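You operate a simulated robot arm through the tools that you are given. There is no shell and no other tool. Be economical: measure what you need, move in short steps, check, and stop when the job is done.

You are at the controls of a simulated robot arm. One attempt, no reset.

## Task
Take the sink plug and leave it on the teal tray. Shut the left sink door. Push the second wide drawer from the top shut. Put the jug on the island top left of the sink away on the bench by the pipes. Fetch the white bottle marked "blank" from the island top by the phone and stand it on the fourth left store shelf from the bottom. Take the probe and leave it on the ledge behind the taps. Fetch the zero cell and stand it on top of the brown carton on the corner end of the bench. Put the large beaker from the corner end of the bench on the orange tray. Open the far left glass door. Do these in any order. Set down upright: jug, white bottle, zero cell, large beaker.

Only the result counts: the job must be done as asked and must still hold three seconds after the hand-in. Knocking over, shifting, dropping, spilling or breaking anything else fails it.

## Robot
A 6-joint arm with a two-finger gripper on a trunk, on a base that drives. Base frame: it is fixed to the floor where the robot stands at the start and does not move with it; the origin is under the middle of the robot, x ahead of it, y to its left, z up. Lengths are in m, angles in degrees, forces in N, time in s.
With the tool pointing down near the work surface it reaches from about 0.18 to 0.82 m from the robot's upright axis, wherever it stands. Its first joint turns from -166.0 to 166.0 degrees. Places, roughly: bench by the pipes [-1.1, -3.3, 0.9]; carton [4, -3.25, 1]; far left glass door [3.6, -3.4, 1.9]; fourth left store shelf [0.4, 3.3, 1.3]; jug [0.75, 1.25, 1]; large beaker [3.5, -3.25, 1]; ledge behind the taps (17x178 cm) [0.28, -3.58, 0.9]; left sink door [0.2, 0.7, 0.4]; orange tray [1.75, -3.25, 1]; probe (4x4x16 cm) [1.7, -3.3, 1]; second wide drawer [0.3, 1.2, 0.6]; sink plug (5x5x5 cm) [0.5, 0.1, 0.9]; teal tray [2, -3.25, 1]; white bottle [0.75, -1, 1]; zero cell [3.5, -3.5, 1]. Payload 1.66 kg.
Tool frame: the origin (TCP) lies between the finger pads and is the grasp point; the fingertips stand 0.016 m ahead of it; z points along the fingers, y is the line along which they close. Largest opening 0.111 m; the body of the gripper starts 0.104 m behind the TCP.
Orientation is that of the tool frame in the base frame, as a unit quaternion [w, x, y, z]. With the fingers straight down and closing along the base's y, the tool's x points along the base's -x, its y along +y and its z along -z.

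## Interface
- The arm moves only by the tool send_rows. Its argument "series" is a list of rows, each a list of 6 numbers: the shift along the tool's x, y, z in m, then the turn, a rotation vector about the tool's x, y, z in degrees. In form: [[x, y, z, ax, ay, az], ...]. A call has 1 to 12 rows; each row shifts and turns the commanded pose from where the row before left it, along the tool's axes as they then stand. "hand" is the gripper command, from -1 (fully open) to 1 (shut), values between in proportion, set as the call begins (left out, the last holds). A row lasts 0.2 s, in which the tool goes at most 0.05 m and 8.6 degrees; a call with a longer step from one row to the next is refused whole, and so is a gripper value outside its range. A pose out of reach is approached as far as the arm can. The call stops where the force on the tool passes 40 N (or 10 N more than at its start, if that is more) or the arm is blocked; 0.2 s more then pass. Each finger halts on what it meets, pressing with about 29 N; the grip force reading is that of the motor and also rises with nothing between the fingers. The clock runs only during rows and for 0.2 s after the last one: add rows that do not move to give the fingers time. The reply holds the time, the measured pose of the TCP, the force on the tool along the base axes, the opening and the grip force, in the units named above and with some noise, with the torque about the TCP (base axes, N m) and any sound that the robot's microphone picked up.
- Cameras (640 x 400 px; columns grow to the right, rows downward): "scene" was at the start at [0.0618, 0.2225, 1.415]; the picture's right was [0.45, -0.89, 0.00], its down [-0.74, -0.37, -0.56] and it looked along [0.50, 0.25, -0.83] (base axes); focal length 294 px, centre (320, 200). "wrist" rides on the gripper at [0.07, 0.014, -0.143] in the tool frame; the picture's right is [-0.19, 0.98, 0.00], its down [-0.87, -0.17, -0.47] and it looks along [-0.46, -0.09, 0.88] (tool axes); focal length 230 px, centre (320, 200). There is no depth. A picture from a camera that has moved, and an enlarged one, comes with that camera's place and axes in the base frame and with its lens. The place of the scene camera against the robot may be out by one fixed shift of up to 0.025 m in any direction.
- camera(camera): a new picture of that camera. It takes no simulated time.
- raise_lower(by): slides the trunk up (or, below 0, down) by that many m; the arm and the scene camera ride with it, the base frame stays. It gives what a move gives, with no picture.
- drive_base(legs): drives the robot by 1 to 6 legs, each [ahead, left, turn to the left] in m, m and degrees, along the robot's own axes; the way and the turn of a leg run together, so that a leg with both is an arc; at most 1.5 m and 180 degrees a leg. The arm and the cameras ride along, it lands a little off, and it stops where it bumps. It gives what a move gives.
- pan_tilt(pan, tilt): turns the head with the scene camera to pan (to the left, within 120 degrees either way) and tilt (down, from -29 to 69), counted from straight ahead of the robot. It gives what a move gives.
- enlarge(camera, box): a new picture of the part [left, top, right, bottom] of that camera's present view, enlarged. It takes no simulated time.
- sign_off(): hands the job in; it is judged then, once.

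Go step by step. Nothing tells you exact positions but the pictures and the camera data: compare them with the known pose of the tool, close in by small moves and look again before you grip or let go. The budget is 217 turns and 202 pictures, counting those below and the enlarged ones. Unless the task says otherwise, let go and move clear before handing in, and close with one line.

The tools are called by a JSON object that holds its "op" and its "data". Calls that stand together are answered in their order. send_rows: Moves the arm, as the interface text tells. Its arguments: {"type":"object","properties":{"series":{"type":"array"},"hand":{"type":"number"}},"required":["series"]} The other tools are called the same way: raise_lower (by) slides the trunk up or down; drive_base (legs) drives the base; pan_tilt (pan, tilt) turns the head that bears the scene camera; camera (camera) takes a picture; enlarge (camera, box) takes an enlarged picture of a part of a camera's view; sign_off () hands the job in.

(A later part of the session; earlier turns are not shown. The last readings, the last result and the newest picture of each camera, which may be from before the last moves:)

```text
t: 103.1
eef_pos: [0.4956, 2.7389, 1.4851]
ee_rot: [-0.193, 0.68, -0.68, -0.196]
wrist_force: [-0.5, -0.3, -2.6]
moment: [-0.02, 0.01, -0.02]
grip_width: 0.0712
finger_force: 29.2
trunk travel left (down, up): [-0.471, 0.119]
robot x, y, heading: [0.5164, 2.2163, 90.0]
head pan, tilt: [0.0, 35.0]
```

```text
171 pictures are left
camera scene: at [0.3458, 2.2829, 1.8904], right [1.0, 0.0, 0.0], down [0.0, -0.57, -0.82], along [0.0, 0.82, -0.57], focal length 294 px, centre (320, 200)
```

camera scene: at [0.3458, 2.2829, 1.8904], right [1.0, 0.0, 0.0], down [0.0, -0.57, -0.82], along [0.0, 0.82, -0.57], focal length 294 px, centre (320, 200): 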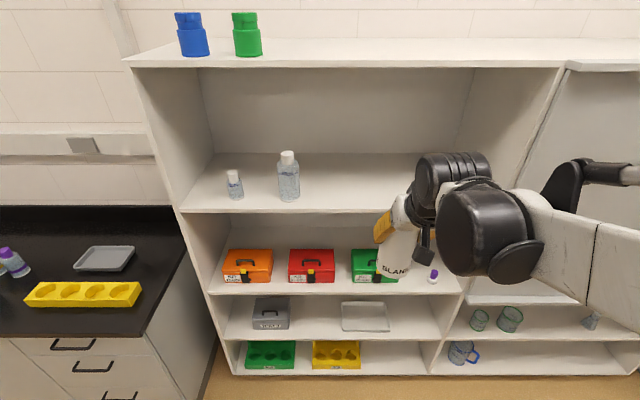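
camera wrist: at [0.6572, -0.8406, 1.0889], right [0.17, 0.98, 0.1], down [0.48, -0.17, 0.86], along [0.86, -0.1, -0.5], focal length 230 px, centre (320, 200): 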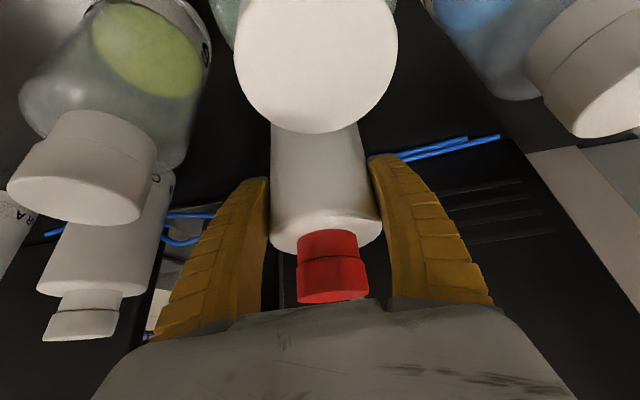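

Two views put the board front at y≈3.09 and z≈1.29. I'll drive in and extend the bottle over the shelf about 9 cm above it.

{"op": "drive_base", "data": {"legs": [[0.2, 0, 0]]}}

{"op": "send_rows", "data": {"series": [[-0.0326, 0, 0.0204, 0, 0, 0], [-0.0326, 0, 0.0204, 0, 0, 0], [-0.0326, 0, 0.0204, 0, 0, 0], [-0.0326, 0, 0.0204, 0, 0, 0], [-0.0326, 0, 0.0204, 0, 0, 0], [-0.0326, 0, 0.0204, 0, 0, 0]]}}

{"op": "camera", "data": {"camera": "scene"}}

{"op": "camera", "data": {"camera": "wrist"}}

```text
t: 104.7
eef_pos: [0.4956, 2.9402, 1.4839]
ee_rot: [0.194, -0.679, 0.68, 0.196]
wrist_force: [-0.8, 0.4, -3.8]
moment: [-0.09, -0.03, 0.04]
grip_width: 0.0713
finger_force: 29.3
trunk travel left (down, up): [-0.471, 0.119]
robot x, y, heading: [0.5144, 2.4125, 90.0]
head pan, tilt: [0.0, 35.0]
```

```text
t: 106.1
eef_pos: [0.4941, 3.1727, 1.4821]
ee_rot: [0.193, -0.679, 0.681, 0.195]
wrist_force: [0.2, 0.7, -4.1]
moment: [-0.06, 0.04, 0.0]
grip_width: 0.0714
finger_force: 29.2
trunk travel left (down, up): [-0.471, 0.119]
robot x, y, heading: [0.5174, 2.4174, 90.0]
head pan, tilt: [0.0, 35.0]
```

```text
170 pictures are left
camera scene: at [0.3459, 2.4875, 1.8901], right [1.0, 0.0, 0.0], down [0.0, -0.58, -0.82], along [0.0, 0.82, -0.58], focal length 294 px, centre (320, 200)
```

scene: 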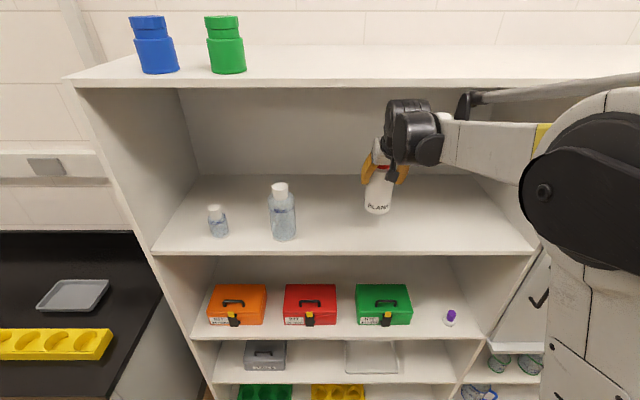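

```text
169 pictures are left
camera wrist: at [0.4823, 3.0379, 1.5668], right [-0.98, 0.16, 0.1], down [0.17, 0.49, 0.86], along [0.09, 0.86, -0.5], focal length 230 px, centre (320, 200)
```

wrist: 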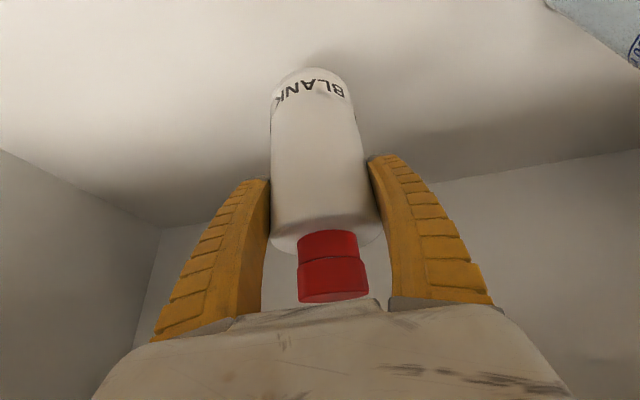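

{"op": "send_rows", "data": {"series": [[0.0132, 0, 0.0212, 0, 0, 0], [0.0132, 0, 0.0212, 0, 0, 0], [0.0106, 0, 0.017, 0, 0, 0]]}}

{"op": "enlarge", "data": {"camera": "scene", "box": [300, 100, 460, 260]}}

```text
t: 106.9
eef_pos: [0.4931, 3.1722, 1.4117]
ee_rot: [-0.195, 0.68, -0.679, -0.196]
wrist_force: [-0.1, -0.2, -3.8]
moment: [-0.04, -0.01, -0.03]
grip_width: 0.0715
finger_force: 29.2
trunk travel left (down, up): [-0.471, 0.119]
robot x, y, heading: [0.5206, 2.4133, 90.0]
head pan, tilt: [0.0, 35.0]
```

```text
2.50 times, centred on (380, 180) of scene
camera zoom: at [0.3459, 2.4852, 1.8903], right [1.0, 0.0, 0.0], down [0.0, -0.57, -0.82], along [0.0, 0.82, -0.57], focal length 734 px, centre (170, 250)
```

zoom: 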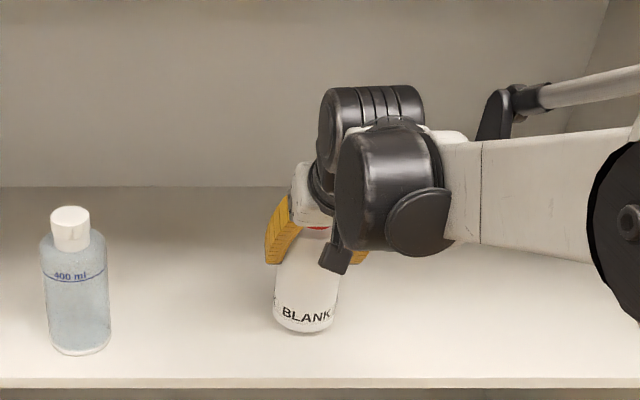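

Nearly down. I'll lower in fine steps and watch the force.

{"op": "send_rows", "data": {"series": [[0.0026, 0, 0.0042, 0, 0, 0], [0.0026, 0, 0.0042, 0, 0, 0]]}}

{"op": "send_rows", "data": {"series": [[0.0026, 0, 0.0042, 0, 0, 0]]}}

{"op": "send_rows", "data": {"series": [[0.0026, 0, 0.0042, 0, 0, 0]]}}

```text
t: 107.5
eef_pos: [0.4935, 3.1712, 1.4043]
ee_rot: [0.195, -0.679, 0.68, 0.196]
wrist_force: [-0.5, 0.1, 2.0]
moment: [0.21, -0.13, 0.06]
grip_width: 0.0715
finger_force: 28.9
trunk travel left (down, up): [-0.471, 0.119]
robot x, y, heading: [0.5171, 2.418, 89.8]
head pan, tilt: [0.0, 35.0]
```

```text
t: 107.9
eef_pos: [0.4935, 3.1704, 1.4016]
ee_rot: [0.195, -0.679, 0.679, 0.197]
wrist_force: [-3.3, 4.1, 26.6]
moment: [0.3, -0.01, -0.11]
grip_width: 0.0718
finger_force: 29.2
trunk travel left (down, up): [-0.471, 0.119]
robot x, y, heading: [0.5179, 2.4161, 90.4]
head pan, tilt: [0.0, 35.0]
```

```text
t: 108.3
eef_pos: [0.4941, 3.1692, 1.396]
ee_rot: [0.195, -0.679, 0.68, 0.195]
wrist_force: [-5.2, 2.6, 25.5]
moment: [0.36, 0.12, 0.12]
grip_width: 0.0718
finger_force: 29.0
trunk travel left (down, up): [-0.471, 0.119]
robot x, y, heading: [0.5185, 2.4162, 89.9]
head pan, tilt: [0.0, 35.0]
```

The bottle is seated. I'll release and back straight out.

{"op": "send_rows", "data": {"series": [[0, 0, 0, 0, 0, 0], [0, 0, 0, 0, 0, 0], [0, 0, 0, 0, 0, 0]], "hand": -1}}

{"op": "send_rows", "data": {"series": [[0.017, 0, -0.0106, 0, 0, 0], [0.017, 0, -0.0106, 0, 0, 0], [0.034, 0, -0.0212, 0, 0, 0], [0.034, 0, -0.0212, 0, 0, 0], [0.034, 0, -0.0212, 0, 0, 0], [0.034, 0, -0.0212, 0, 0, 0]]}}

{"op": "camera", "data": {"camera": "scene"}}

```text
t: 109.1
eef_pos: [0.4954, 3.1718, 1.3931]
ee_rot: [-0.194, 0.68, -0.679, -0.196]
wrist_force: [-0.4, 0.8, 0.3]
moment: [0.0, -0.01, 0.0]
grip_width: 0.1109
finger_force: 0.1
trunk travel left (down, up): [-0.471, 0.119]
robot x, y, heading: [0.5175, 2.4179, 89.7]
head pan, tilt: [0.0, 35.0]
```

```text
t: 110.5
eef_pos: [0.4971, 2.969, 1.3961]
ee_rot: [0.195, -0.679, 0.68, 0.196]
wrist_force: [-0.3, -0.7, -0.7]
moment: [0.03, 0.01, 0.0]
grip_width: 0.1108
finger_force: 0.0
trunk travel left (down, up): [-0.471, 0.119]
robot x, y, heading: [0.5188, 2.4151, 90.2]
head pan, tilt: [0.0, 35.0]
```

```text
167 pictures are left
camera scene: at [0.3462, 2.4814, 1.8905], right [1.0, 0.0, 0.0], down [0.0, -0.57, -0.82], along [0.0, 0.82, -0.57], focal length 294 px, centre (320, 200)
```

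scene: 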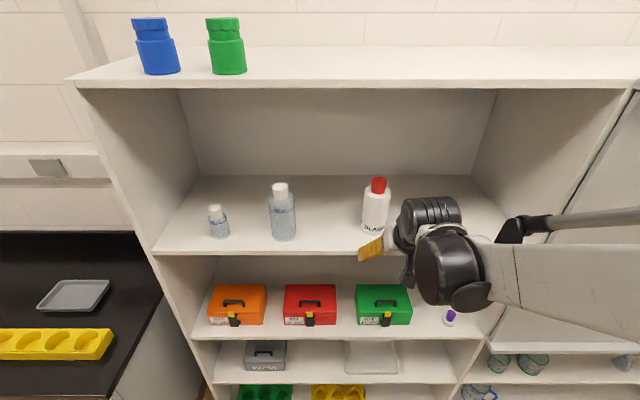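

BLANK stands on shelf 4. Next is the jug, so I'll turn toward the north end of the island.

{"op": "drive_base", "data": {"legs": [[-0.15, 0, 0], [0, 0, 180]]}}

{"op": "raise_lower", "data": {"by": -0.12}}

{"op": "camera", "data": {"camera": "scene"}}

```text
t: 119.2
eef_pos: [0.5333, 1.7131, 1.3954]
ee_rot: [0.195, 0.684, 0.675, -0.196]
wrist_force: [0.5, 0.2, 0.1]
moment: [0.0, 0.01, 0.0]
grip_width: 0.1108
finger_force: 0.0
trunk travel left (down, up): [-0.471, 0.119]
robot x, y, heading: [0.5198, 2.2654, -90.5]
head pan, tilt: [0.0, 35.0]
```

```text
t: 120.7
eef_pos: [0.5331, 1.713, 1.2762]
ee_rot: [0.194, 0.683, 0.676, -0.195]
wrist_force: [-0.3, 0.3, -0.1]
moment: [0.03, 0.03, -0.04]
grip_width: 0.1108
finger_force: 0.0
trunk travel left (down, up): [-0.351, 0.239]
robot x, y, heading: [0.5179, 2.2715, -90.6]
head pan, tilt: [0.0, 35.0]
```

```text
166 pictures are left
camera scene: at [0.725, 2.1993, 1.7705], right [-1.0, 0.01, 0.0], down [0.01, 0.57, -0.82], along [-0.01, -0.82, -0.57], focal length 294 px, centre (320, 200)
```

scene: 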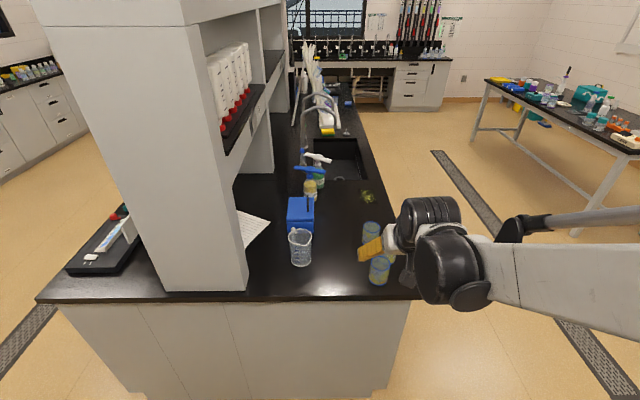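

{"op": "enlarge", "data": {"camera": "scene", "box": [220, 180, 440, 310]}}

{"op": "camera", "data": {"camera": "wrist"}}

```text
2.91 times, centred on (330, 245) of scene
camera zoom: at [0.725, 2.1993, 1.7705], right [-1.0, 0.01, 0.0], down [0.01, 0.57, -0.82], along [-0.01, -0.82, -0.57], focal length 855 px, centre (291, 69)
```

zoom: 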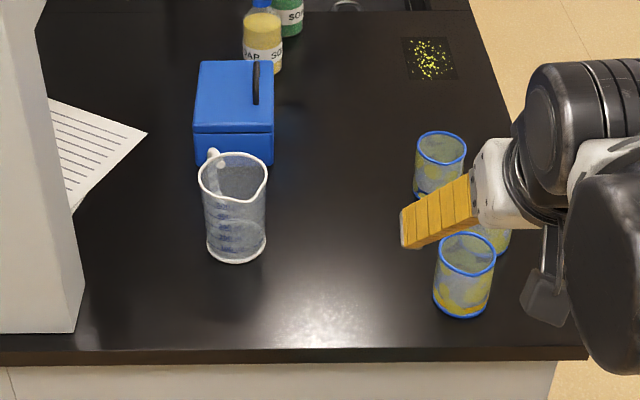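

```text
164 pictures are left
camera wrist: at [0.5477, 1.8475, 1.3593], right [0.98, -0.17, 0.1], down [-0.17, -0.48, 0.86], along [-0.1, -0.86, -0.5], focal length 230 px, centre (320, 200)
```

wrist: 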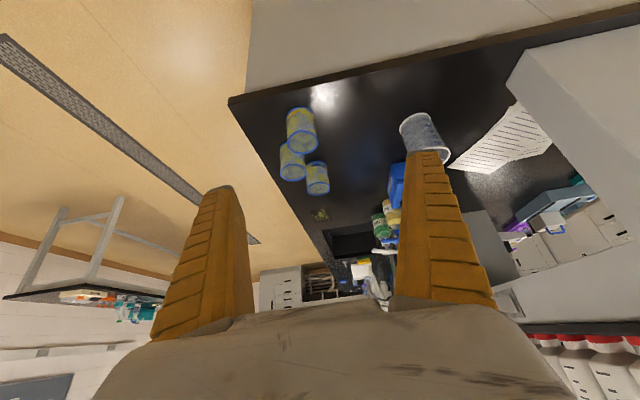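

The jug stands near (0.79, 1.37), about 0.08 m across with its rim near 1.03. The handle points away toward -y/+x, so I'll come in from the end with the tool down and yawed so the fingers miss the handle.

{"op": "drive_base", "data": {"legs": [[0.2, 0.25, 0]]}}

{"op": "send_rows", "data": {"series": [[0, 0, 0, 0, 8, 0], [0, 0, 0, 0, 8, 0], [0, 0, 0, 0, 8, 0], [0, 0, 0, 0, 8, 0], [0, 0, 0, 0, 0, -7.5], [0, 0, 0, 0, 0, -7.5], [0, 0, 0, 0, 0, -7.5], [0, 0, 0, 0, 0, -7.5]]}}

{"op": "camera", "data": {"camera": "wrist"}}

{"op": "camera", "data": {"camera": "scene"}}

```text
t: 122.8
eef_pos: [0.7802, 1.5079, 1.2743]
ee_rot: [0.194, 0.681, 0.678, -0.194]
wrist_force: [-0.9, -0.6, -0.1]
moment: [0.03, -0.01, -0.02]
grip_width: 0.111
finger_force: 0.2
trunk travel left (down, up): [-0.351, 0.239]
robot x, y, heading: [0.7641, 2.0682, -90.4]
head pan, tilt: [0.0, 35.0]
```

```text
t: 124.6
eef_pos: [0.7798, 1.5069, 1.2752]
ee_rot: [0.001, 0.502, 0.865, 0.001]
wrist_force: [-0.2, -0.5, -0.7]
moment: [0.04, -0.03, -0.01]
grip_width: 0.1109
finger_force: 0.1
trunk travel left (down, up): [-0.351, 0.239]
robot x, y, heading: [0.7605, 2.064, -90.3]
head pan, tilt: [0.0, 35.0]
```

```text
163 pictures are left
camera wrist: at [0.757, 1.5742, 1.4176], right [0.95, 0.32, 0.0], down [0.28, -0.83, 0.47], along [0.15, -0.45, -0.88], focal length 230 px, centre (320, 200)
```

wrist: 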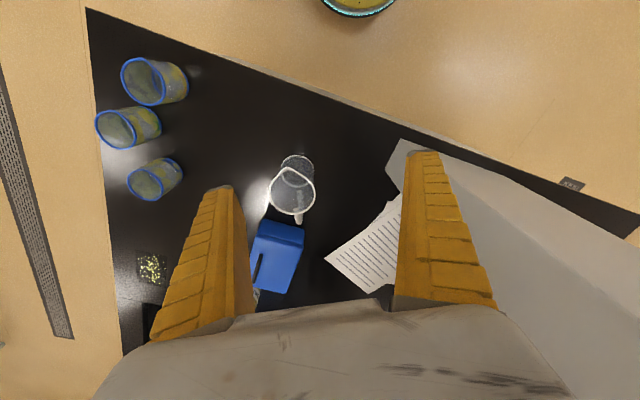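

```text
162 pictures are left
camera scene: at [0.969, 1.9947, 1.7703], right [-1.0, 0.01, 0.0], down [0.0, 0.57, -0.82], along [-0.01, -0.82, -0.57], focal length 294 px, centre (320, 200)
```

scene: 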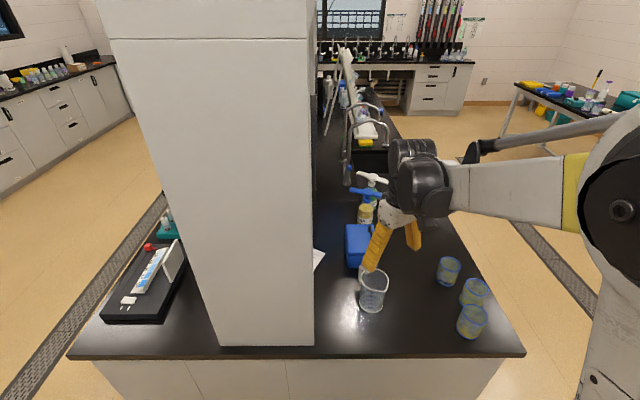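

{"op": "enlarge", "data": {"camera": "wrist", "box": [240, 130, 360, 240]}}

```text
3.64 times, centred on (300, 185) of wrist
camera zoom: at [0.757, 1.5742, 1.4176], right [0.95, 0.32, 0.0], down [0.28, -0.83, 0.47], along [0.15, -0.45, -0.88], focal length 837 px, centre (393, 254)
```

zoom: 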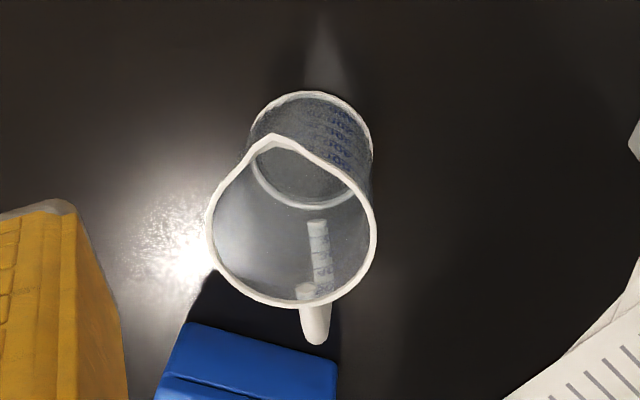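

{"op": "send_rows", "data": {"series": [[-0.0273, -0.0193, 0.02, 0, 0, 0], [-0.0273, -0.0193, 0.02, 0, 0, 0], [-0.0273, -0.0193, 0.03, 0, 0, 0], [-0.0273, -0.0193, 0.03, 0, 0, 0]]}}

{"op": "camera", "data": {"camera": "wrist"}}

```text
t: 125.6
eef_pos: [0.7658, 1.373, 1.1744]
ee_rot: [0.001, 0.501, 0.865, 0.001]
wrist_force: [-0.3, 0.6, -0.7]
moment: [0.04, 0.0, -0.01]
grip_width: 0.1111
finger_force: 0.1
trunk travel left (down, up): [-0.351, 0.239]
robot x, y, heading: [0.7612, 2.0659, -90.6]
head pan, tilt: [0.0, 35.0]
```

```text
160 pictures are left
camera wrist: at [0.7433, 1.4403, 1.3165], right [0.95, 0.32, 0.0], down [0.28, -0.83, 0.47], along [0.15, -0.45, -0.88], focal length 230 px, centre (320, 200)
```

wrist: 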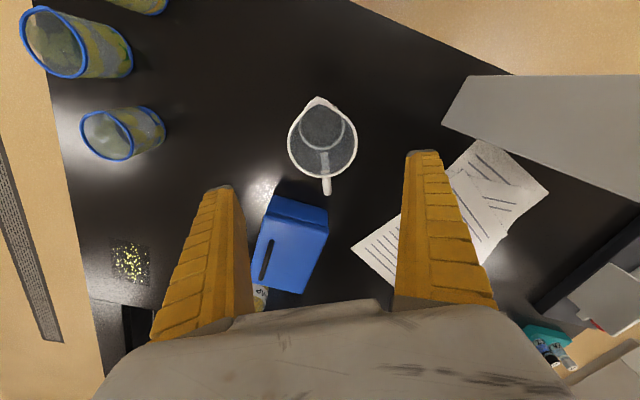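

{"op": "send_rows", "data": {"series": [[0, 0, 0.042, 0, 0, 0], [0, 0, 0.042, 0, 0, 0], [0, 0, 0.042, 0, 0, 0], [0, 0, 0.042, 0, 0, 0], [0, 0, 0.04, 0, 0, 0]]}}

{"op": "send_rows", "data": {"series": [[0, 0, 0, 0, 0, 0], [0, 0, 0, 0, 0, 0], [0, 0, 0, 0, 0, 0], [0, 0, 0, 0, 0, 0]], "hand": 1}}

{"op": "send_rows", "data": {"series": [[0, 0, -0.02, 0, 0, 0], [0, 0, -0.04, 0, 0, 0], [0, 0, -0.05, 0, 0, 0], [0, 0, -0.05, 0, 0, 0], [0, 0, -0.05, 0, 0, 0], [0, 0, -0.05, 0, 0, 0]]}}

{"op": "camera", "data": {"camera": "wrist"}}

{"op": "camera", "data": {"camera": "scene"}}

```text
t: 126.8
eef_pos: [0.7668, 1.3768, 0.9682]
ee_rot: [0.001, 0.502, 0.865, 0.001]
wrist_force: [-0.3, -0.7, 9.4]
moment: [-0.03, -0.09, -0.09]
grip_width: 0.1122
finger_force: 1.9
trunk travel left (down, up): [-0.351, 0.239]
robot x, y, heading: [0.7613, 2.0636, -90.4]
head pan, tilt: [0.0, 35.0]
```

```text
t: 127.8
eef_pos: [0.7666, 1.376, 0.9679]
ee_rot: [0.001, 0.502, 0.865, 0.0]
wrist_force: [-0.1, 0.6, -0.2]
moment: [0.0, -0.03, 0.03]
grip_width: 0.0833
finger_force: 29.5
trunk travel left (down, up): [-0.351, 0.239]
robot x, y, heading: [0.7599, 2.0662, -90.6]
head pan, tilt: [0.0, 35.0]
```

```text
t: 129.2
eef_pos: [0.7664, 1.3733, 1.2293]
ee_rot: [0.002, 0.502, 0.865, 0.001]
wrist_force: [0.1, 0.4, 0.1]
moment: [-0.03, 0.0, 0.02]
grip_width: 0.0826
finger_force: 29.0
trunk travel left (down, up): [-0.351, 0.239]
robot x, y, heading: [0.7621, 2.0621, -90.2]
head pan, tilt: [0.0, 35.0]
```

```text
159 pictures are left
camera wrist: at [0.7443, 1.4405, 1.372], right [0.95, 0.32, 0.0], down [0.28, -0.83, 0.47], along [0.15, -0.45, -0.88], focal length 230 px, centre (320, 200)
```

wrist: 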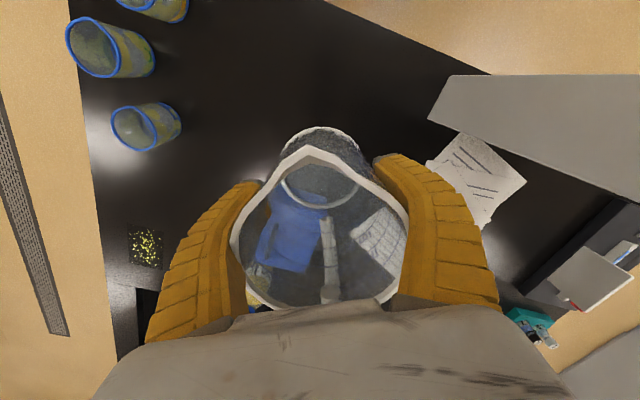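

```text
158 pictures are left
camera scene: at [0.969, 1.9959, 1.7704], right [-1.0, 0.01, 0.0], down [0.0, 0.57, -0.82], along [-0.01, -0.82, -0.57], focal length 294 px, centre (320, 200)
```

scene: 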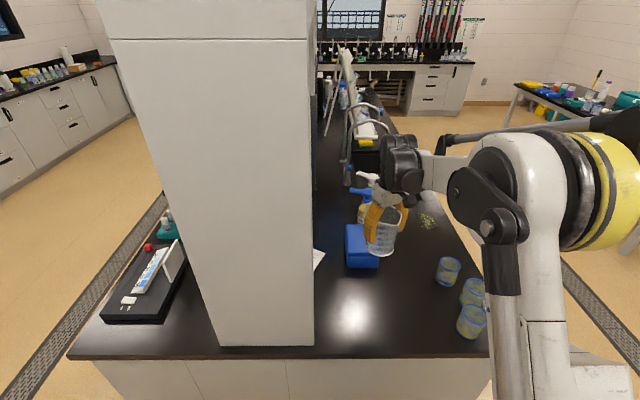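

The jug is held. I'll raise it, tuck it in, and drive down the aisle to the bench at y≈-3.3.

{"op": "send_rows", "data": {"series": [[0, 0, -0.05, 0, 0, 0], [0.03, 0.017, -0.03, 0, 0, 0], [0.043, 0.025, 0, 0, 0, 0], [0.043, 0.025, 0, 0, 0, 0], [0.043, 0.025, 0, 0, 0, 0]]}}

{"op": "drive_base", "data": {"legs": [[0, -1.27, 0], [1.4, 0, 0], [1.4, 0, 0], [1.0, 0, 0]]}}

{"op": "pan_tilt", "data": {"pan": -10, "tilt": 20}}

{"op": "camera", "data": {"camera": "scene"}}

```text
t: 130.4
eef_pos: [0.7666, 1.5634, 1.3078]
ee_rot: [0.002, 0.503, 0.864, 0.0]
wrist_force: [-0.4, 0.0, -1.0]
moment: [-0.02, -0.02, 0.0]
grip_width: 0.0821
finger_force: 28.7
trunk travel left (down, up): [-0.351, 0.239]
robot x, y, heading: [0.7635, 2.0659, -90.7]
head pan, tilt: [0.0, 35.0]
```

```text
t: 154.8
eef_pos: [-0.5618, -2.2461, 1.3063]
ee_rot: [0.001, 0.5, 0.866, 0.001]
wrist_force: [0.8, 0.7, -0.9]
moment: [0.06, 0.01, -0.01]
grip_width: 0.0812
finger_force: 28.9
trunk travel left (down, up): [-0.351, 0.239]
robot x, y, heading: [-0.5674, -1.7418, -90.1]
head pan, tilt: [0.0, 35.0]
```

```text
t: 155.6
eef_pos: [-0.5616, -2.2451, 1.3066]
ee_rot: [0.001, 0.501, 0.866, 0.001]
wrist_force: [-0.3, 1.0, -0.9]
moment: [0.01, 0.01, -0.03]
grip_width: 0.0813
finger_force: 29.1
trunk travel left (down, up): [-0.351, 0.239]
robot x, y, heading: [-0.5701, -1.7419, -90.2]
head pan, tilt: [-10.0, 20.0]
```

```text
157 pictures are left
camera scene: at [-0.3782, -1.8135, 1.7941], right [-0.98, 0.17, 0.0], down [0.06, 0.34, -0.94], along [-0.16, -0.93, -0.34], focal length 294 px, centre (320, 200)
```

scene: 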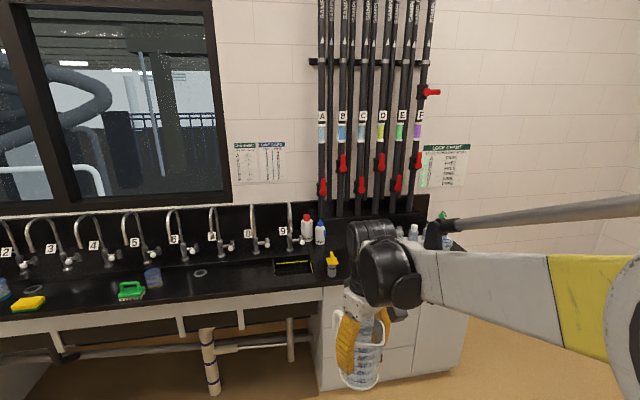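

{"op": "drive_base", "data": {"legs": [[0, -0.5, 0]]}}

{"op": "pan_tilt", "data": {"pan": -5, "tilt": 35}}

{"op": "camera", "data": {"camera": "scene"}}

{"op": "camera", "data": {"camera": "wrist"}}

```text
t: 158.5
eef_pos: [-1.0559, -2.2458, 1.3072]
ee_rot: [0.0, 0.498, 0.867, 0.0]
wrist_force: [0.2, -0.1, -0.9]
moment: [0.0, 0.01, 0.01]
grip_width: 0.0814
finger_force: 29.1
trunk travel left (down, up): [-0.351, 0.239]
robot x, y, heading: [-1.0638, -1.7426, -89.3]
head pan, tilt: [-10.0, 20.0]
```

```text
t: 159.3
eef_pos: [-1.0557, -2.2457, 1.3074]
ee_rot: [0.001, 0.497, 0.868, 0.0]
wrist_force: [-0.1, -0.1, -0.9]
moment: [0.02, 0.02, 0.0]
grip_width: 0.0812
finger_force: 28.8
trunk travel left (down, up): [-0.351, 0.239]
robot x, y, heading: [-1.0711, -1.7436, -89.6]
head pan, tilt: [-5.0, 35.0]
```

```text
156 pictures are left
camera scene: at [-0.8672, -1.8094, 1.7704], right [-1.0, 0.08, 0.0], down [0.05, 0.57, -0.82], along [-0.07, -0.82, -0.57], focal length 294 px, centre (320, 200)
```

scene: 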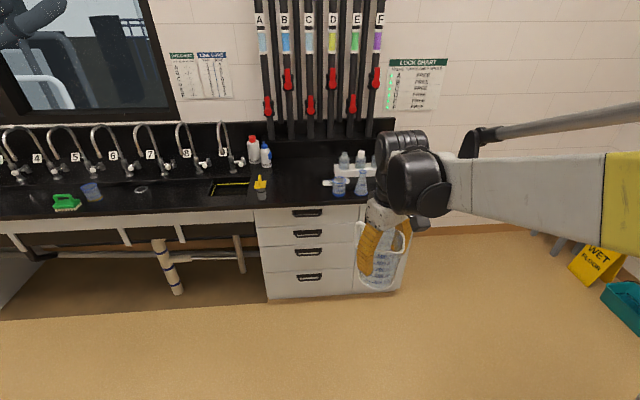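

```text
155 pictures are left
camera wrist: at [-1.0795, -2.1797, 1.4492], right [0.94, 0.33, 0.0], down [0.29, -0.83, 0.47], along [0.16, -0.45, -0.88], focal length 230 px, centre (320, 200)
```

wrist: 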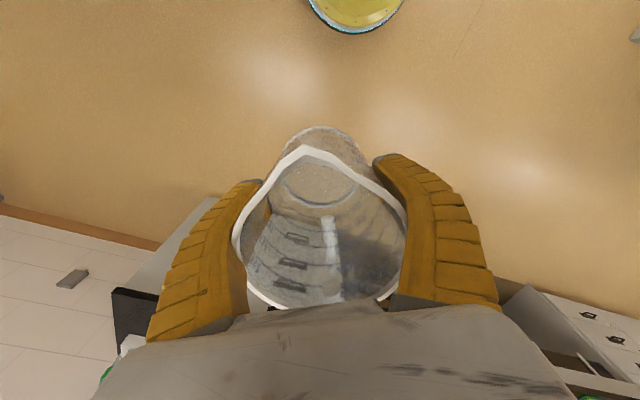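

The free spot on the bench is around (-0.88, -3.2), between the yellow bottle and the beakers. I'll drive up to it.

{"op": "drive_base", "data": {"legs": [[0.68, 0.18, -0.4]]}}

{"op": "pan_tilt", "data": {"pan": -10, "tilt": 40}}

{"op": "camera", "data": {"camera": "scene"}}

```text
t: 163.2
eef_pos: [-0.8841, -2.9323, 1.3069]
ee_rot: [0.0, 0.505, 0.863, 0.001]
wrist_force: [0.2, -0.5, -0.8]
moment: [0.05, 0.0, -0.01]
grip_width: 0.0817
finger_force: 28.7
trunk travel left (down, up): [-0.351, 0.239]
robot x, y, heading: [-0.8868, -2.4307, -90.9]
head pan, tilt: [-5.0, 35.0]
```

```text
t: 163.8
eef_pos: [-0.8843, -2.9336, 1.3072]
ee_rot: [0.001, 0.506, 0.863, 0.0]
wrist_force: [0.1, -0.6, -0.6]
moment: [-0.01, 0.05, 0.01]
grip_width: 0.0814
finger_force: 29.1
trunk travel left (down, up): [-0.351, 0.239]
robot x, y, heading: [-0.8877, -2.4329, -90.6]
head pan, tilt: [-10.0, 40.0]
```

```text
154 pictures are left
camera scene: at [-0.6935, -2.4951, 1.7628], right [-0.98, 0.19, 0.0], down [0.12, 0.63, -0.77], along [-0.14, -0.75, -0.64], focal length 294 px, centre (320, 200)
```

scene: 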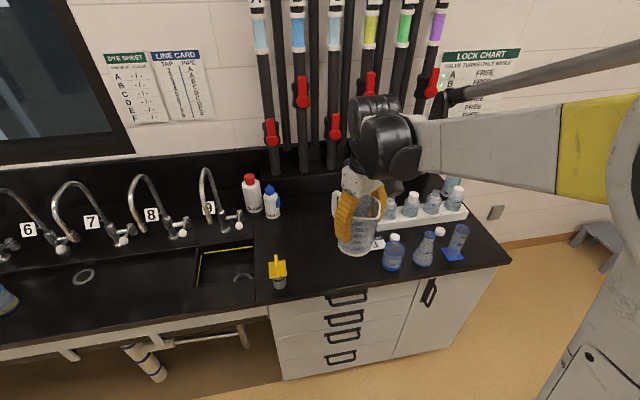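

{"op": "send_rows", "data": {"series": [[-0.0448, -0.0224, 0, 0, 0, 0], [-0.0448, -0.0224, 0, 0, 0, 0], [-0.0448, -0.0224, 0, 0, 0, 0], [-0.0448, -0.0224, 0, 0, 0, 0], [-0.0448, -0.0224, 0, 0, 0, 0], [0, 0, 0.05, 0, 0, 0], [0, 0, 0.05, 0, 0, 0], [0, 0, 0.05, 0, 0, 0], [0, 0, 0.05, 0, 0, 0], [0, 0, 0.05, 0, 0, 0], [0, 0, 0.04, 0, 0, 0]]}}

{"op": "enlarge", "data": {"camera": "scene", "box": [230, 130, 490, 320]}}

```text
t: 166.2
eef_pos: [-0.8732, -3.1858, 1.0156]
ee_rot: [0.0, 0.505, 0.863, 0.001]
wrist_force: [0.1, 0.1, -1.4]
moment: [0.05, 0.02, 0.04]
grip_width: 0.0813
finger_force: 29.5
trunk travel left (down, up): [-0.351, 0.239]
robot x, y, heading: [-0.8865, -2.4285, -90.7]
head pan, tilt: [-10.0, 40.0]
```

```text
2.11 times, centred on (360, 225) of scene
camera zoom: at [-0.6935, -2.4963, 1.7627], right [-0.98, 0.19, 0.0], down [0.12, 0.63, -0.77], along [-0.14, -0.75, -0.64], focal length 618 px, centre (236, 147)
```

zoom: 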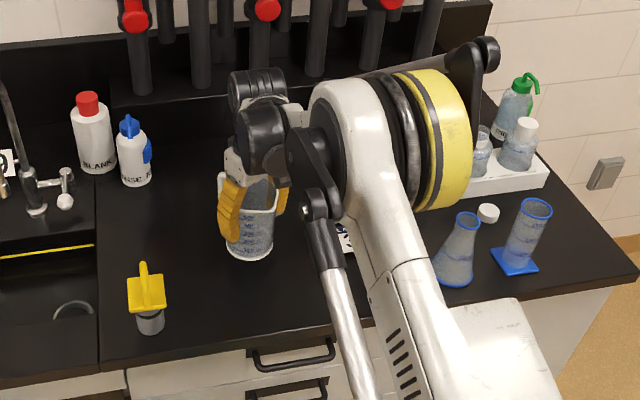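

{"op": "send_rows", "data": {"series": [[0, 0, 0.02, 0, 0, 0], [0, 0, 0.01, 0, 0, 0]]}}

{"op": "send_rows", "data": {"series": [[0, 0, 0.006, 0, 0, 0], [0, 0, 0.006, 0, 0, 0]]}}

{"op": "send_rows", "data": {"series": [[0, 0, 0.005, 0, 0, 0]]}}

```text
t: 166.8
eef_pos: [-0.8709, -3.1847, 0.9871]
ee_rot: [0.001, 0.506, 0.863, 0.0]
wrist_force: [-0.3, 0.4, -0.1]
moment: [0.01, 0.01, 0.02]
grip_width: 0.0814
finger_force: 29.7
trunk travel left (down, up): [-0.351, 0.239]
robot x, y, heading: [-0.8895, -2.431, -90.8]
head pan, tilt: [-10.0, 40.0]
```

```text
t: 167.4
eef_pos: [-0.8722, -3.1832, 0.9741]
ee_rot: [0.001, 0.505, 0.863, 0.0]
wrist_force: [0.2, 0.3, -0.5]
moment: [0.04, 0.03, -0.02]
grip_width: 0.081
finger_force: 28.9
trunk travel left (down, up): [-0.351, 0.239]
robot x, y, heading: [-0.8859, -2.4283, -90.6]
head pan, tilt: [-10.0, 40.0]
```

```text
t: 167.8
eef_pos: [-0.8716, -3.1845, 0.9705]
ee_rot: [0.002, 0.505, 0.863, -0.001]
wrist_force: [0.4, -0.9, 1.7]
moment: [-0.13, -0.03, -0.01]
grip_width: 0.0811
finger_force: 29.3
trunk travel left (down, up): [-0.351, 0.239]
robot x, y, heading: [-0.8828, -2.4307, -90.8]
head pan, tilt: [-10.0, 40.0]
```

{"op": "send_rows", "data": {"series": [[0, 0, 0.005, 0, 0, 0]]}}

{"op": "send_rows", "data": {"series": [[0, 0, 0, 0, 0, 0], [0, 0, 0, 0, 0, 0], [0, 0, 0, 0, 0, 0]], "hand": -1}}

{"op": "send_rows", "data": {"series": [[0, 0, -0.02, 0, 0, 0], [0, 0, -0.04, 0, 0, 0], [0, 0, -0.05, 0, 0, 0], [0, 0, -0.05, 0, 0, 0], [0, 0, -0.05, 0, 0, 0], [0.035, 0.02, -0.02, 0, 0, 7.5], [0.035, 0.02, 0, 0, 0, 7.5], [0.035, 0.02, 0, 0, 0, 7.5], [0.035, 0.02, 0, 0, 0, 7.5]]}}

{"op": "camera", "data": {"camera": "scene"}}

```text
t: 168.2
eef_pos: [-0.8717, -3.1827, 0.9676]
ee_rot: [0.002, 0.505, 0.863, -0.001]
wrist_force: [-1.5, -8.9, 34.1]
moment: [-0.25, -0.01, -0.1]
grip_width: 0.0851
finger_force: 28.6
trunk travel left (down, up): [-0.351, 0.239]
robot x, y, heading: [-0.8893, -2.4288, -90.8]
head pan, tilt: [-10.0, 40.0]
```

```text
t: 169.1
eef_pos: [-0.8706, -3.1822, 0.9644]
ee_rot: [0.002, 0.505, 0.863, 0.001]
wrist_force: [-0.9, 1.5, 4.9]
moment: [-0.05, -0.07, -0.02]
grip_width: 0.1132
finger_force: 1.5
trunk travel left (down, up): [-0.351, 0.239]
robot x, y, heading: [-0.8867, -2.4284, -90.5]
head pan, tilt: [-10.0, 40.0]
```

```text
t: 171.1
eef_pos: [-0.8388, -3.0265, 1.1955]
ee_rot: [0.001, 0.713, 0.701, 0.0]
wrist_force: [-0.3, 0.3, 0.3]
moment: [-0.02, 0.03, 0.0]
grip_width: 0.1108
finger_force: 0.0
trunk travel left (down, up): [-0.351, 0.239]
robot x, y, heading: [-0.8851, -2.4328, -90.7]
head pan, tilt: [-10.0, 40.0]
```

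```text
152 pictures are left
camera scene: at [-0.693, -2.4939, 1.7628], right [-0.98, 0.19, 0.0], down [0.12, 0.63, -0.77], along [-0.14, -0.75, -0.64], focal length 294 px, centre (320, 200)
```

scene: 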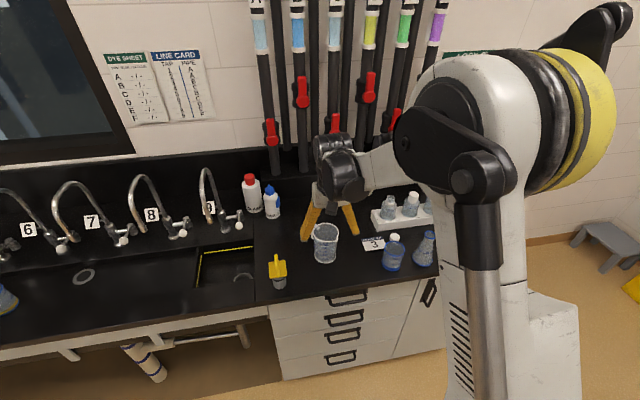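

The jug stands upright on the bench by the pipes. Next is the probe at about (1.7, -3.3), so I'll drive along the bench.

{"op": "drive_base", "data": {"legs": [[-0.27, 0, 0.7], [0, 1.25, 0], [0, 1.15, 0]]}}

{"op": "pan_tilt", "data": {"pan": 0, "tilt": 30}}

{"op": "camera", "data": {"camera": "scene"}}

```text
t: 184.3
eef_pos: [1.6036, -2.6996, 1.1947]
ee_rot: [0.0, 0.692, 0.722, 0.001]
wrist_force: [0.7, 0.5, -0.2]
moment: [0.0, -0.01, 0.0]
grip_width: 0.1109
finger_force: 0.1
trunk travel left (down, up): [-0.351, 0.239]
robot x, y, heading: [1.521, -2.1043, -87.4]
head pan, tilt: [-10.0, 40.0]
```

```text
t: 185.0
eef_pos: [1.603, -2.6984, 1.1934]
ee_rot: [0.0, 0.691, 0.722, 0.0]
wrist_force: [-0.9, 0.3, -0.5]
moment: [-0.02, 0.03, 0.02]
grip_width: 0.1109
finger_force: 0.1
trunk travel left (down, up): [-0.351, 0.239]
robot x, y, heading: [1.5197, -2.1066, -87.3]
head pan, tilt: [0.0, 30.0]
```

```text
151 pictures are left
camera scene: at [1.7342, -2.1662, 1.7781], right [-1.0, -0.04, 0.0], down [-0.02, 0.5, -0.87], along [0.04, -0.86, -0.5], focal length 294 px, centre (320, 200)
```

scene: 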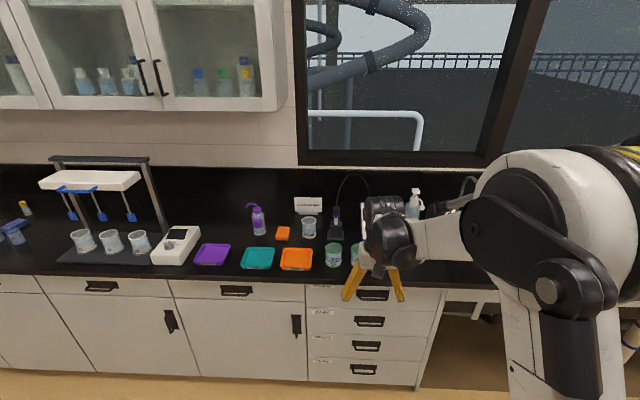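

{"op": "enlarge", "data": {"camera": "scene", "box": [180, 160, 440, 290]}}

{"op": "camera", "data": {"camera": "wrist"}}

```text
2.46 times, centred on (310, 225) of scene
camera zoom: at [1.7342, -2.1662, 1.7781], right [-1.0, -0.04, 0.0], down [-0.02, 0.5, -0.87], along [0.04, -0.86, -0.5], focal length 723 px, centre (345, 138)
```

zoom: 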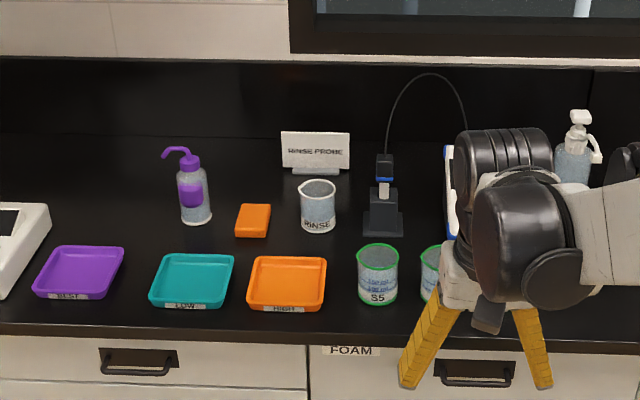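

```text
149 pictures are left
camera wrist: at [1.6137, -2.6293, 1.337], right [0.99, -0.15, 0.0], down [-0.13, -0.87, 0.47], along [-0.07, -0.47, -0.88], focal length 230 px, centre (320, 200)
```

wrist: 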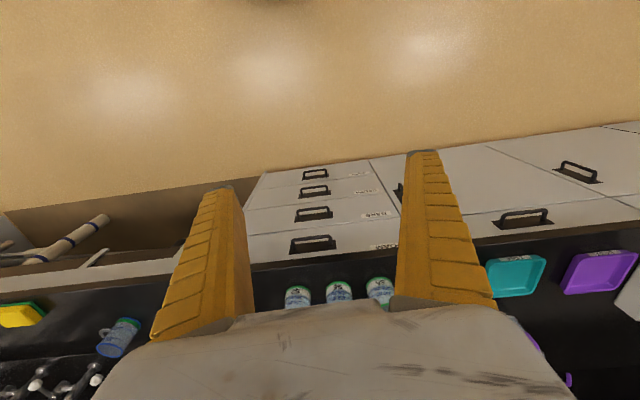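

{"op": "drive_base", "data": {"legs": [[0.33, 0.05, -2.7]]}}

{"op": "pan_tilt", "data": {"pan": -5, "tilt": 35}}

{"op": "camera", "data": {"camera": "scene"}}

{"op": "camera", "data": {"camera": "wrist"}}

```text
t: 187.2
eef_pos: [1.6331, -3.0322, 1.1941]
ee_rot: [0.001, 0.708, 0.706, 0.001]
wrist_force: [-0.2, -0.9, 0.4]
moment: [0.04, 0.02, 0.0]
grip_width: 0.1111
finger_force: 0.2
trunk travel left (down, up): [-0.351, 0.239]
robot x, y, heading: [1.5792, -2.434, -90.2]
head pan, tilt: [0.0, 30.0]
```

```text
t: 187.9
eef_pos: [1.6327, -3.0317, 1.1941]
ee_rot: [0.0, 0.708, 0.706, 0.001]
wrist_force: [1.2, -0.1, -0.2]
moment: [-0.01, 0.0, -0.01]
grip_width: 0.1112
finger_force: 0.1
trunk travel left (down, up): [-0.351, 0.239]
robot x, y, heading: [1.5769, -2.4344, -90.6]
head pan, tilt: [-5.0, 35.0]
```

```text
148 pictures are left
camera scene: at [1.7805, -2.5018, 1.7704], right [-1.0, 0.09, 0.0], down [0.05, 0.57, -0.82], along [-0.07, -0.82, -0.57], focal length 294 px, centre (320, 200)
```

scene: 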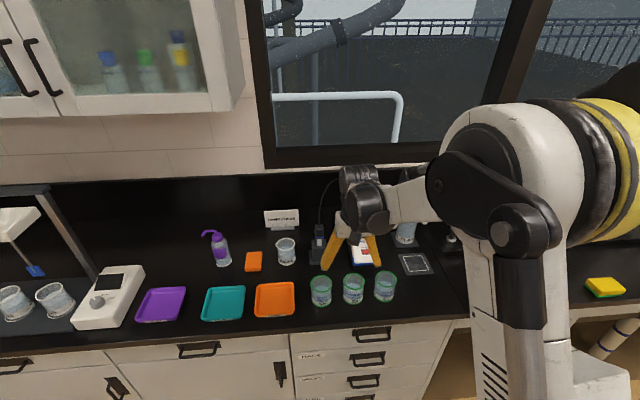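

```text
147 pictures are left
camera wrist: at [1.6461, -2.9624, 1.3372], right [0.98, -0.19, 0.0], down [-0.17, -0.86, 0.47], along [-0.09, -0.46, -0.88], focal length 230 px, centre (320, 200)
```

wrist: 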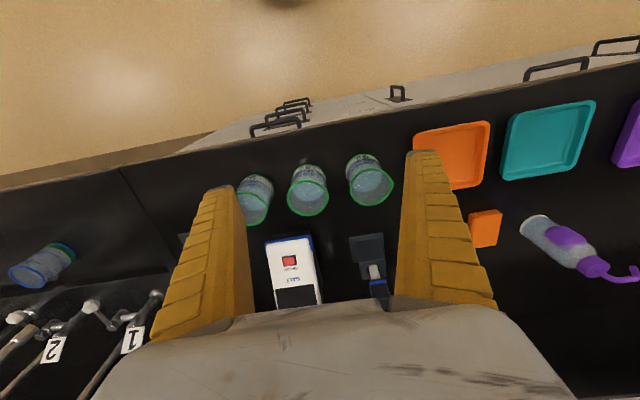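

{"op": "enlarge", "data": {"camera": "wrist", "box": [310, 200, 430, 310]}}

{"op": "enlarge", "data": {"camera": "scene", "box": [240, 160, 420, 310]}}

```text
3.64 times, centred on (370, 255) of wrist
camera zoom: at [1.6461, -2.9624, 1.3372], right [0.98, -0.19, 0.0], down [-0.17, -0.86, 0.47], along [-0.09, -0.46, -0.88], focal length 837 px, centre (138, 0)
```

zoom: 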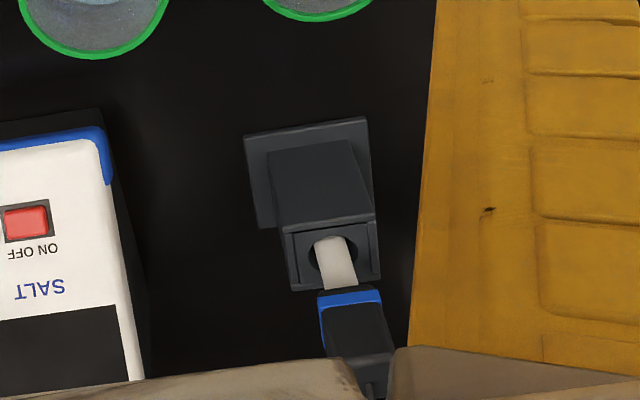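

```text
2.67 times, centred on (330, 235) of scene
camera zoom: at [1.7805, -2.5018, 1.7704], right [-1.0, 0.09, 0.0], down [0.05, 0.57, -0.82], along [-0.07, -0.82, -0.57], focal length 783 px, centre (293, 107)
```

zoom: 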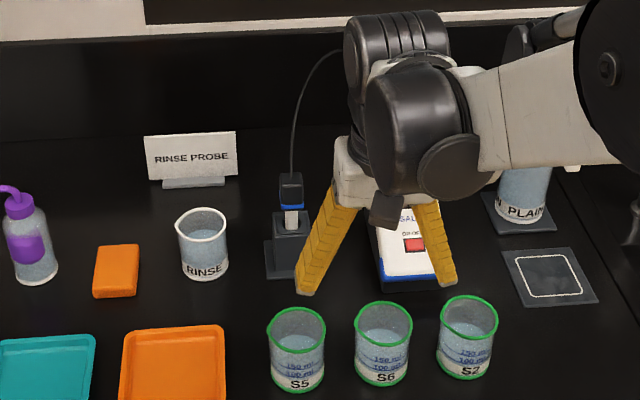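

The probe sits in a stand at about (1.692, -3.353). Its head spans z≈1.0–1.06 and a cable arcs to the SALT meter. I'll come in tilted 45° so the cable passes between the fingers, shifting the base first.

{"op": "drive_base", "data": {"legs": [[0.14, 0.1, 0]]}}

{"op": "send_rows", "data": {"series": [[0, 0, 0, 0, -7.5, 0], [0, 0, 0, 0, -7.5, 0], [0, 0, 0, 0, -7.5, 0], [0, 0, 0, 0, -7.5, 0], [0, 0, 0, 0, -7.5, 0], [0, 0, 0, 0, -7.5, 0]]}}

{"op": "camera", "data": {"camera": "wrist"}}

{"op": "camera", "data": {"camera": "scene"}}

```text
t: 189.4
eef_pos: [1.7299, -3.1718, 1.1942]
ee_rot: [0.001, 0.708, 0.706, 0.001]
wrist_force: [-1.0, 0.2, 0.2]
moment: [0.06, 0.03, 0.03]
grip_width: 0.1108
finger_force: 0.1
trunk travel left (down, up): [-0.351, 0.239]
robot x, y, heading: [1.6768, -2.5714, -90.0]
head pan, tilt: [-5.0, 35.0]
```

```text
t: 190.8
eef_pos: [1.7293, -3.1712, 1.1958]
ee_rot: [0.271, 0.654, 0.652, -0.269]
wrist_force: [-0.3, -0.2, 0.1]
moment: [-0.03, -0.01, 0.01]
grip_width: 0.1109
finger_force: 0.0
trunk travel left (down, up): [-0.351, 0.239]
robot x, y, heading: [1.676, -2.5756, -90.2]
head pan, tilt: [-5.0, 35.0]
```

```text
144 pictures are left
camera wrist: at [1.7435, -3.0217, 1.2458], right [0.98, -0.14, 0.14], down [-0.17, -0.28, 0.95], along [-0.09, -0.95, -0.29], focal length 230 px, centre (320, 200)
```

wrist: 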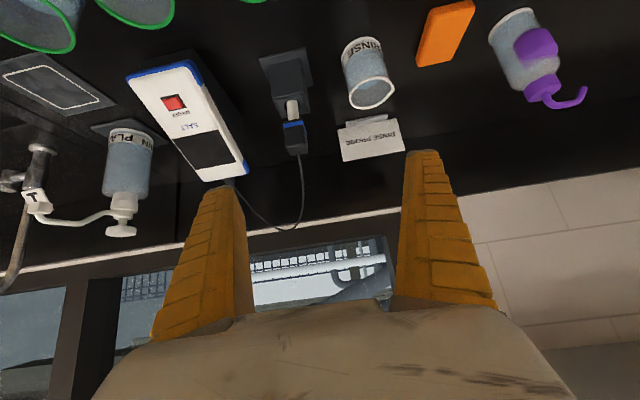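

```text
143 pictures are left
camera scene: at [1.8774, -2.6417, 1.7703], right [-1.0, 0.09, 0.0], down [0.05, 0.57, -0.82], along [-0.07, -0.82, -0.57], focal length 294 px, centre (320, 200)
```

scene: 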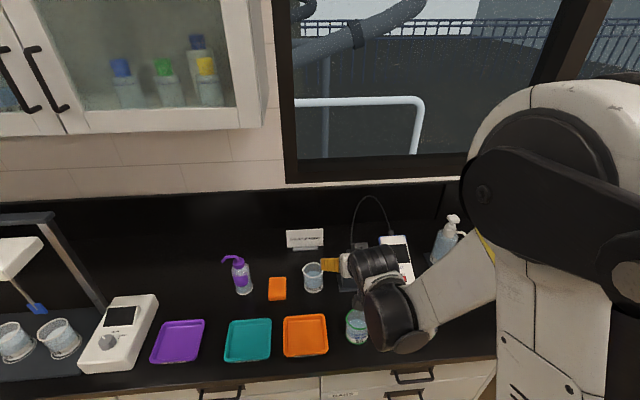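

{"op": "send_rows", "data": {"series": [[-0.0113, -0.04, 0, 0, 0, 0], [0, 0, 0.04, 0, 0, 0], [0, 0, 0.04, 0, 0, 0], [0, 0, 0.04, 0, 0, 0], [0, 0, 0.04, 0, 0, 0]]}}

{"op": "camera", "data": {"camera": "wrist"}}

```text
t: 192.0
eef_pos: [1.6876, -3.2927, 1.0879]
ee_rot: [0.271, 0.655, 0.652, -0.271]
wrist_force: [0.6, -0.2, -0.1]
moment: [0.01, -0.03, 0.05]
grip_width: 0.1111
finger_force: 0.1
trunk travel left (down, up): [-0.351, 0.239]
robot x, y, heading: [1.6776, -2.5763, -90.2]
head pan, tilt: [-5.0, 35.0]
```

```text
142 pictures are left
camera wrist: at [1.7024, -3.1439, 1.1401], right [0.98, -0.14, 0.14], down [-0.17, -0.28, 0.95], along [-0.09, -0.95, -0.3], focal length 230 px, centre (320, 200)
```

wrist: 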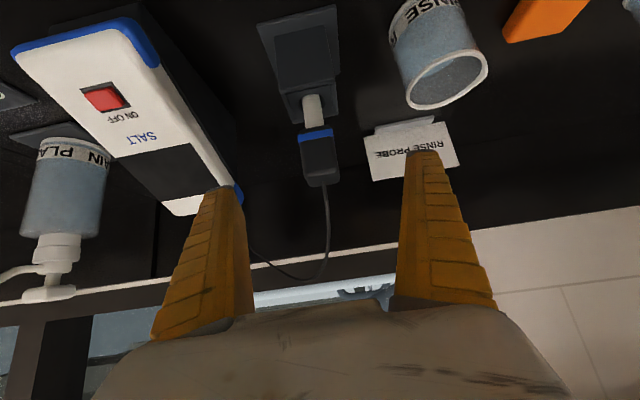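

{"op": "send_rows", "data": {"series": [[0, 0, 0.03, 0, 0, 0], [0, 0, 0.03, 0, 0, 0], [0, 0, 0.025, 0, 0, 0]]}}

{"op": "camera", "data": {"camera": "wrist"}}

{"op": "enlarge", "data": {"camera": "scene", "box": [280, 180, 460, 360]}}

```text
t: 192.8
eef_pos: [1.6883, -3.3542, 1.0281]
ee_rot: [0.271, 0.655, 0.652, -0.27]
wrist_force: [-0.4, 0.5, 0.0]
moment: [0.03, -0.01, -0.02]
grip_width: 0.1113
finger_force: 0.0
trunk travel left (down, up): [-0.351, 0.239]
robot x, y, heading: [1.6787, -2.5753, -90.1]
head pan, tilt: [-5.0, 35.0]
```

```text
141 pictures are left
camera wrist: at [1.7026, -3.2044, 1.0802], right [0.98, -0.14, 0.14], down [-0.17, -0.28, 0.95], along [-0.09, -0.95, -0.3], focal length 230 px, centre (320, 200)
```

wrist: 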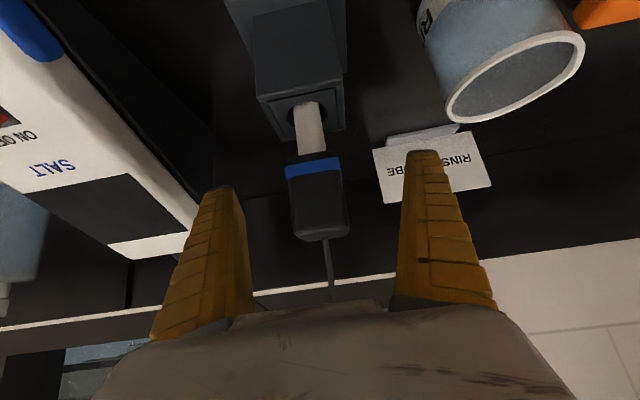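

```text
2.22 times, centred on (370, 270) of scene
camera zoom: at [1.8772, -2.6425, 1.7703], right [-1.0, 0.09, 0.0], down [0.05, 0.57, -0.82], along [-0.07, -0.82, -0.57], focal length 653 px, centre (209, 44)
```

zoom: 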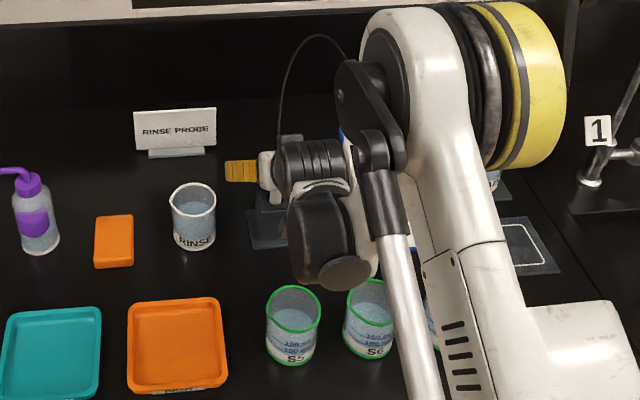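

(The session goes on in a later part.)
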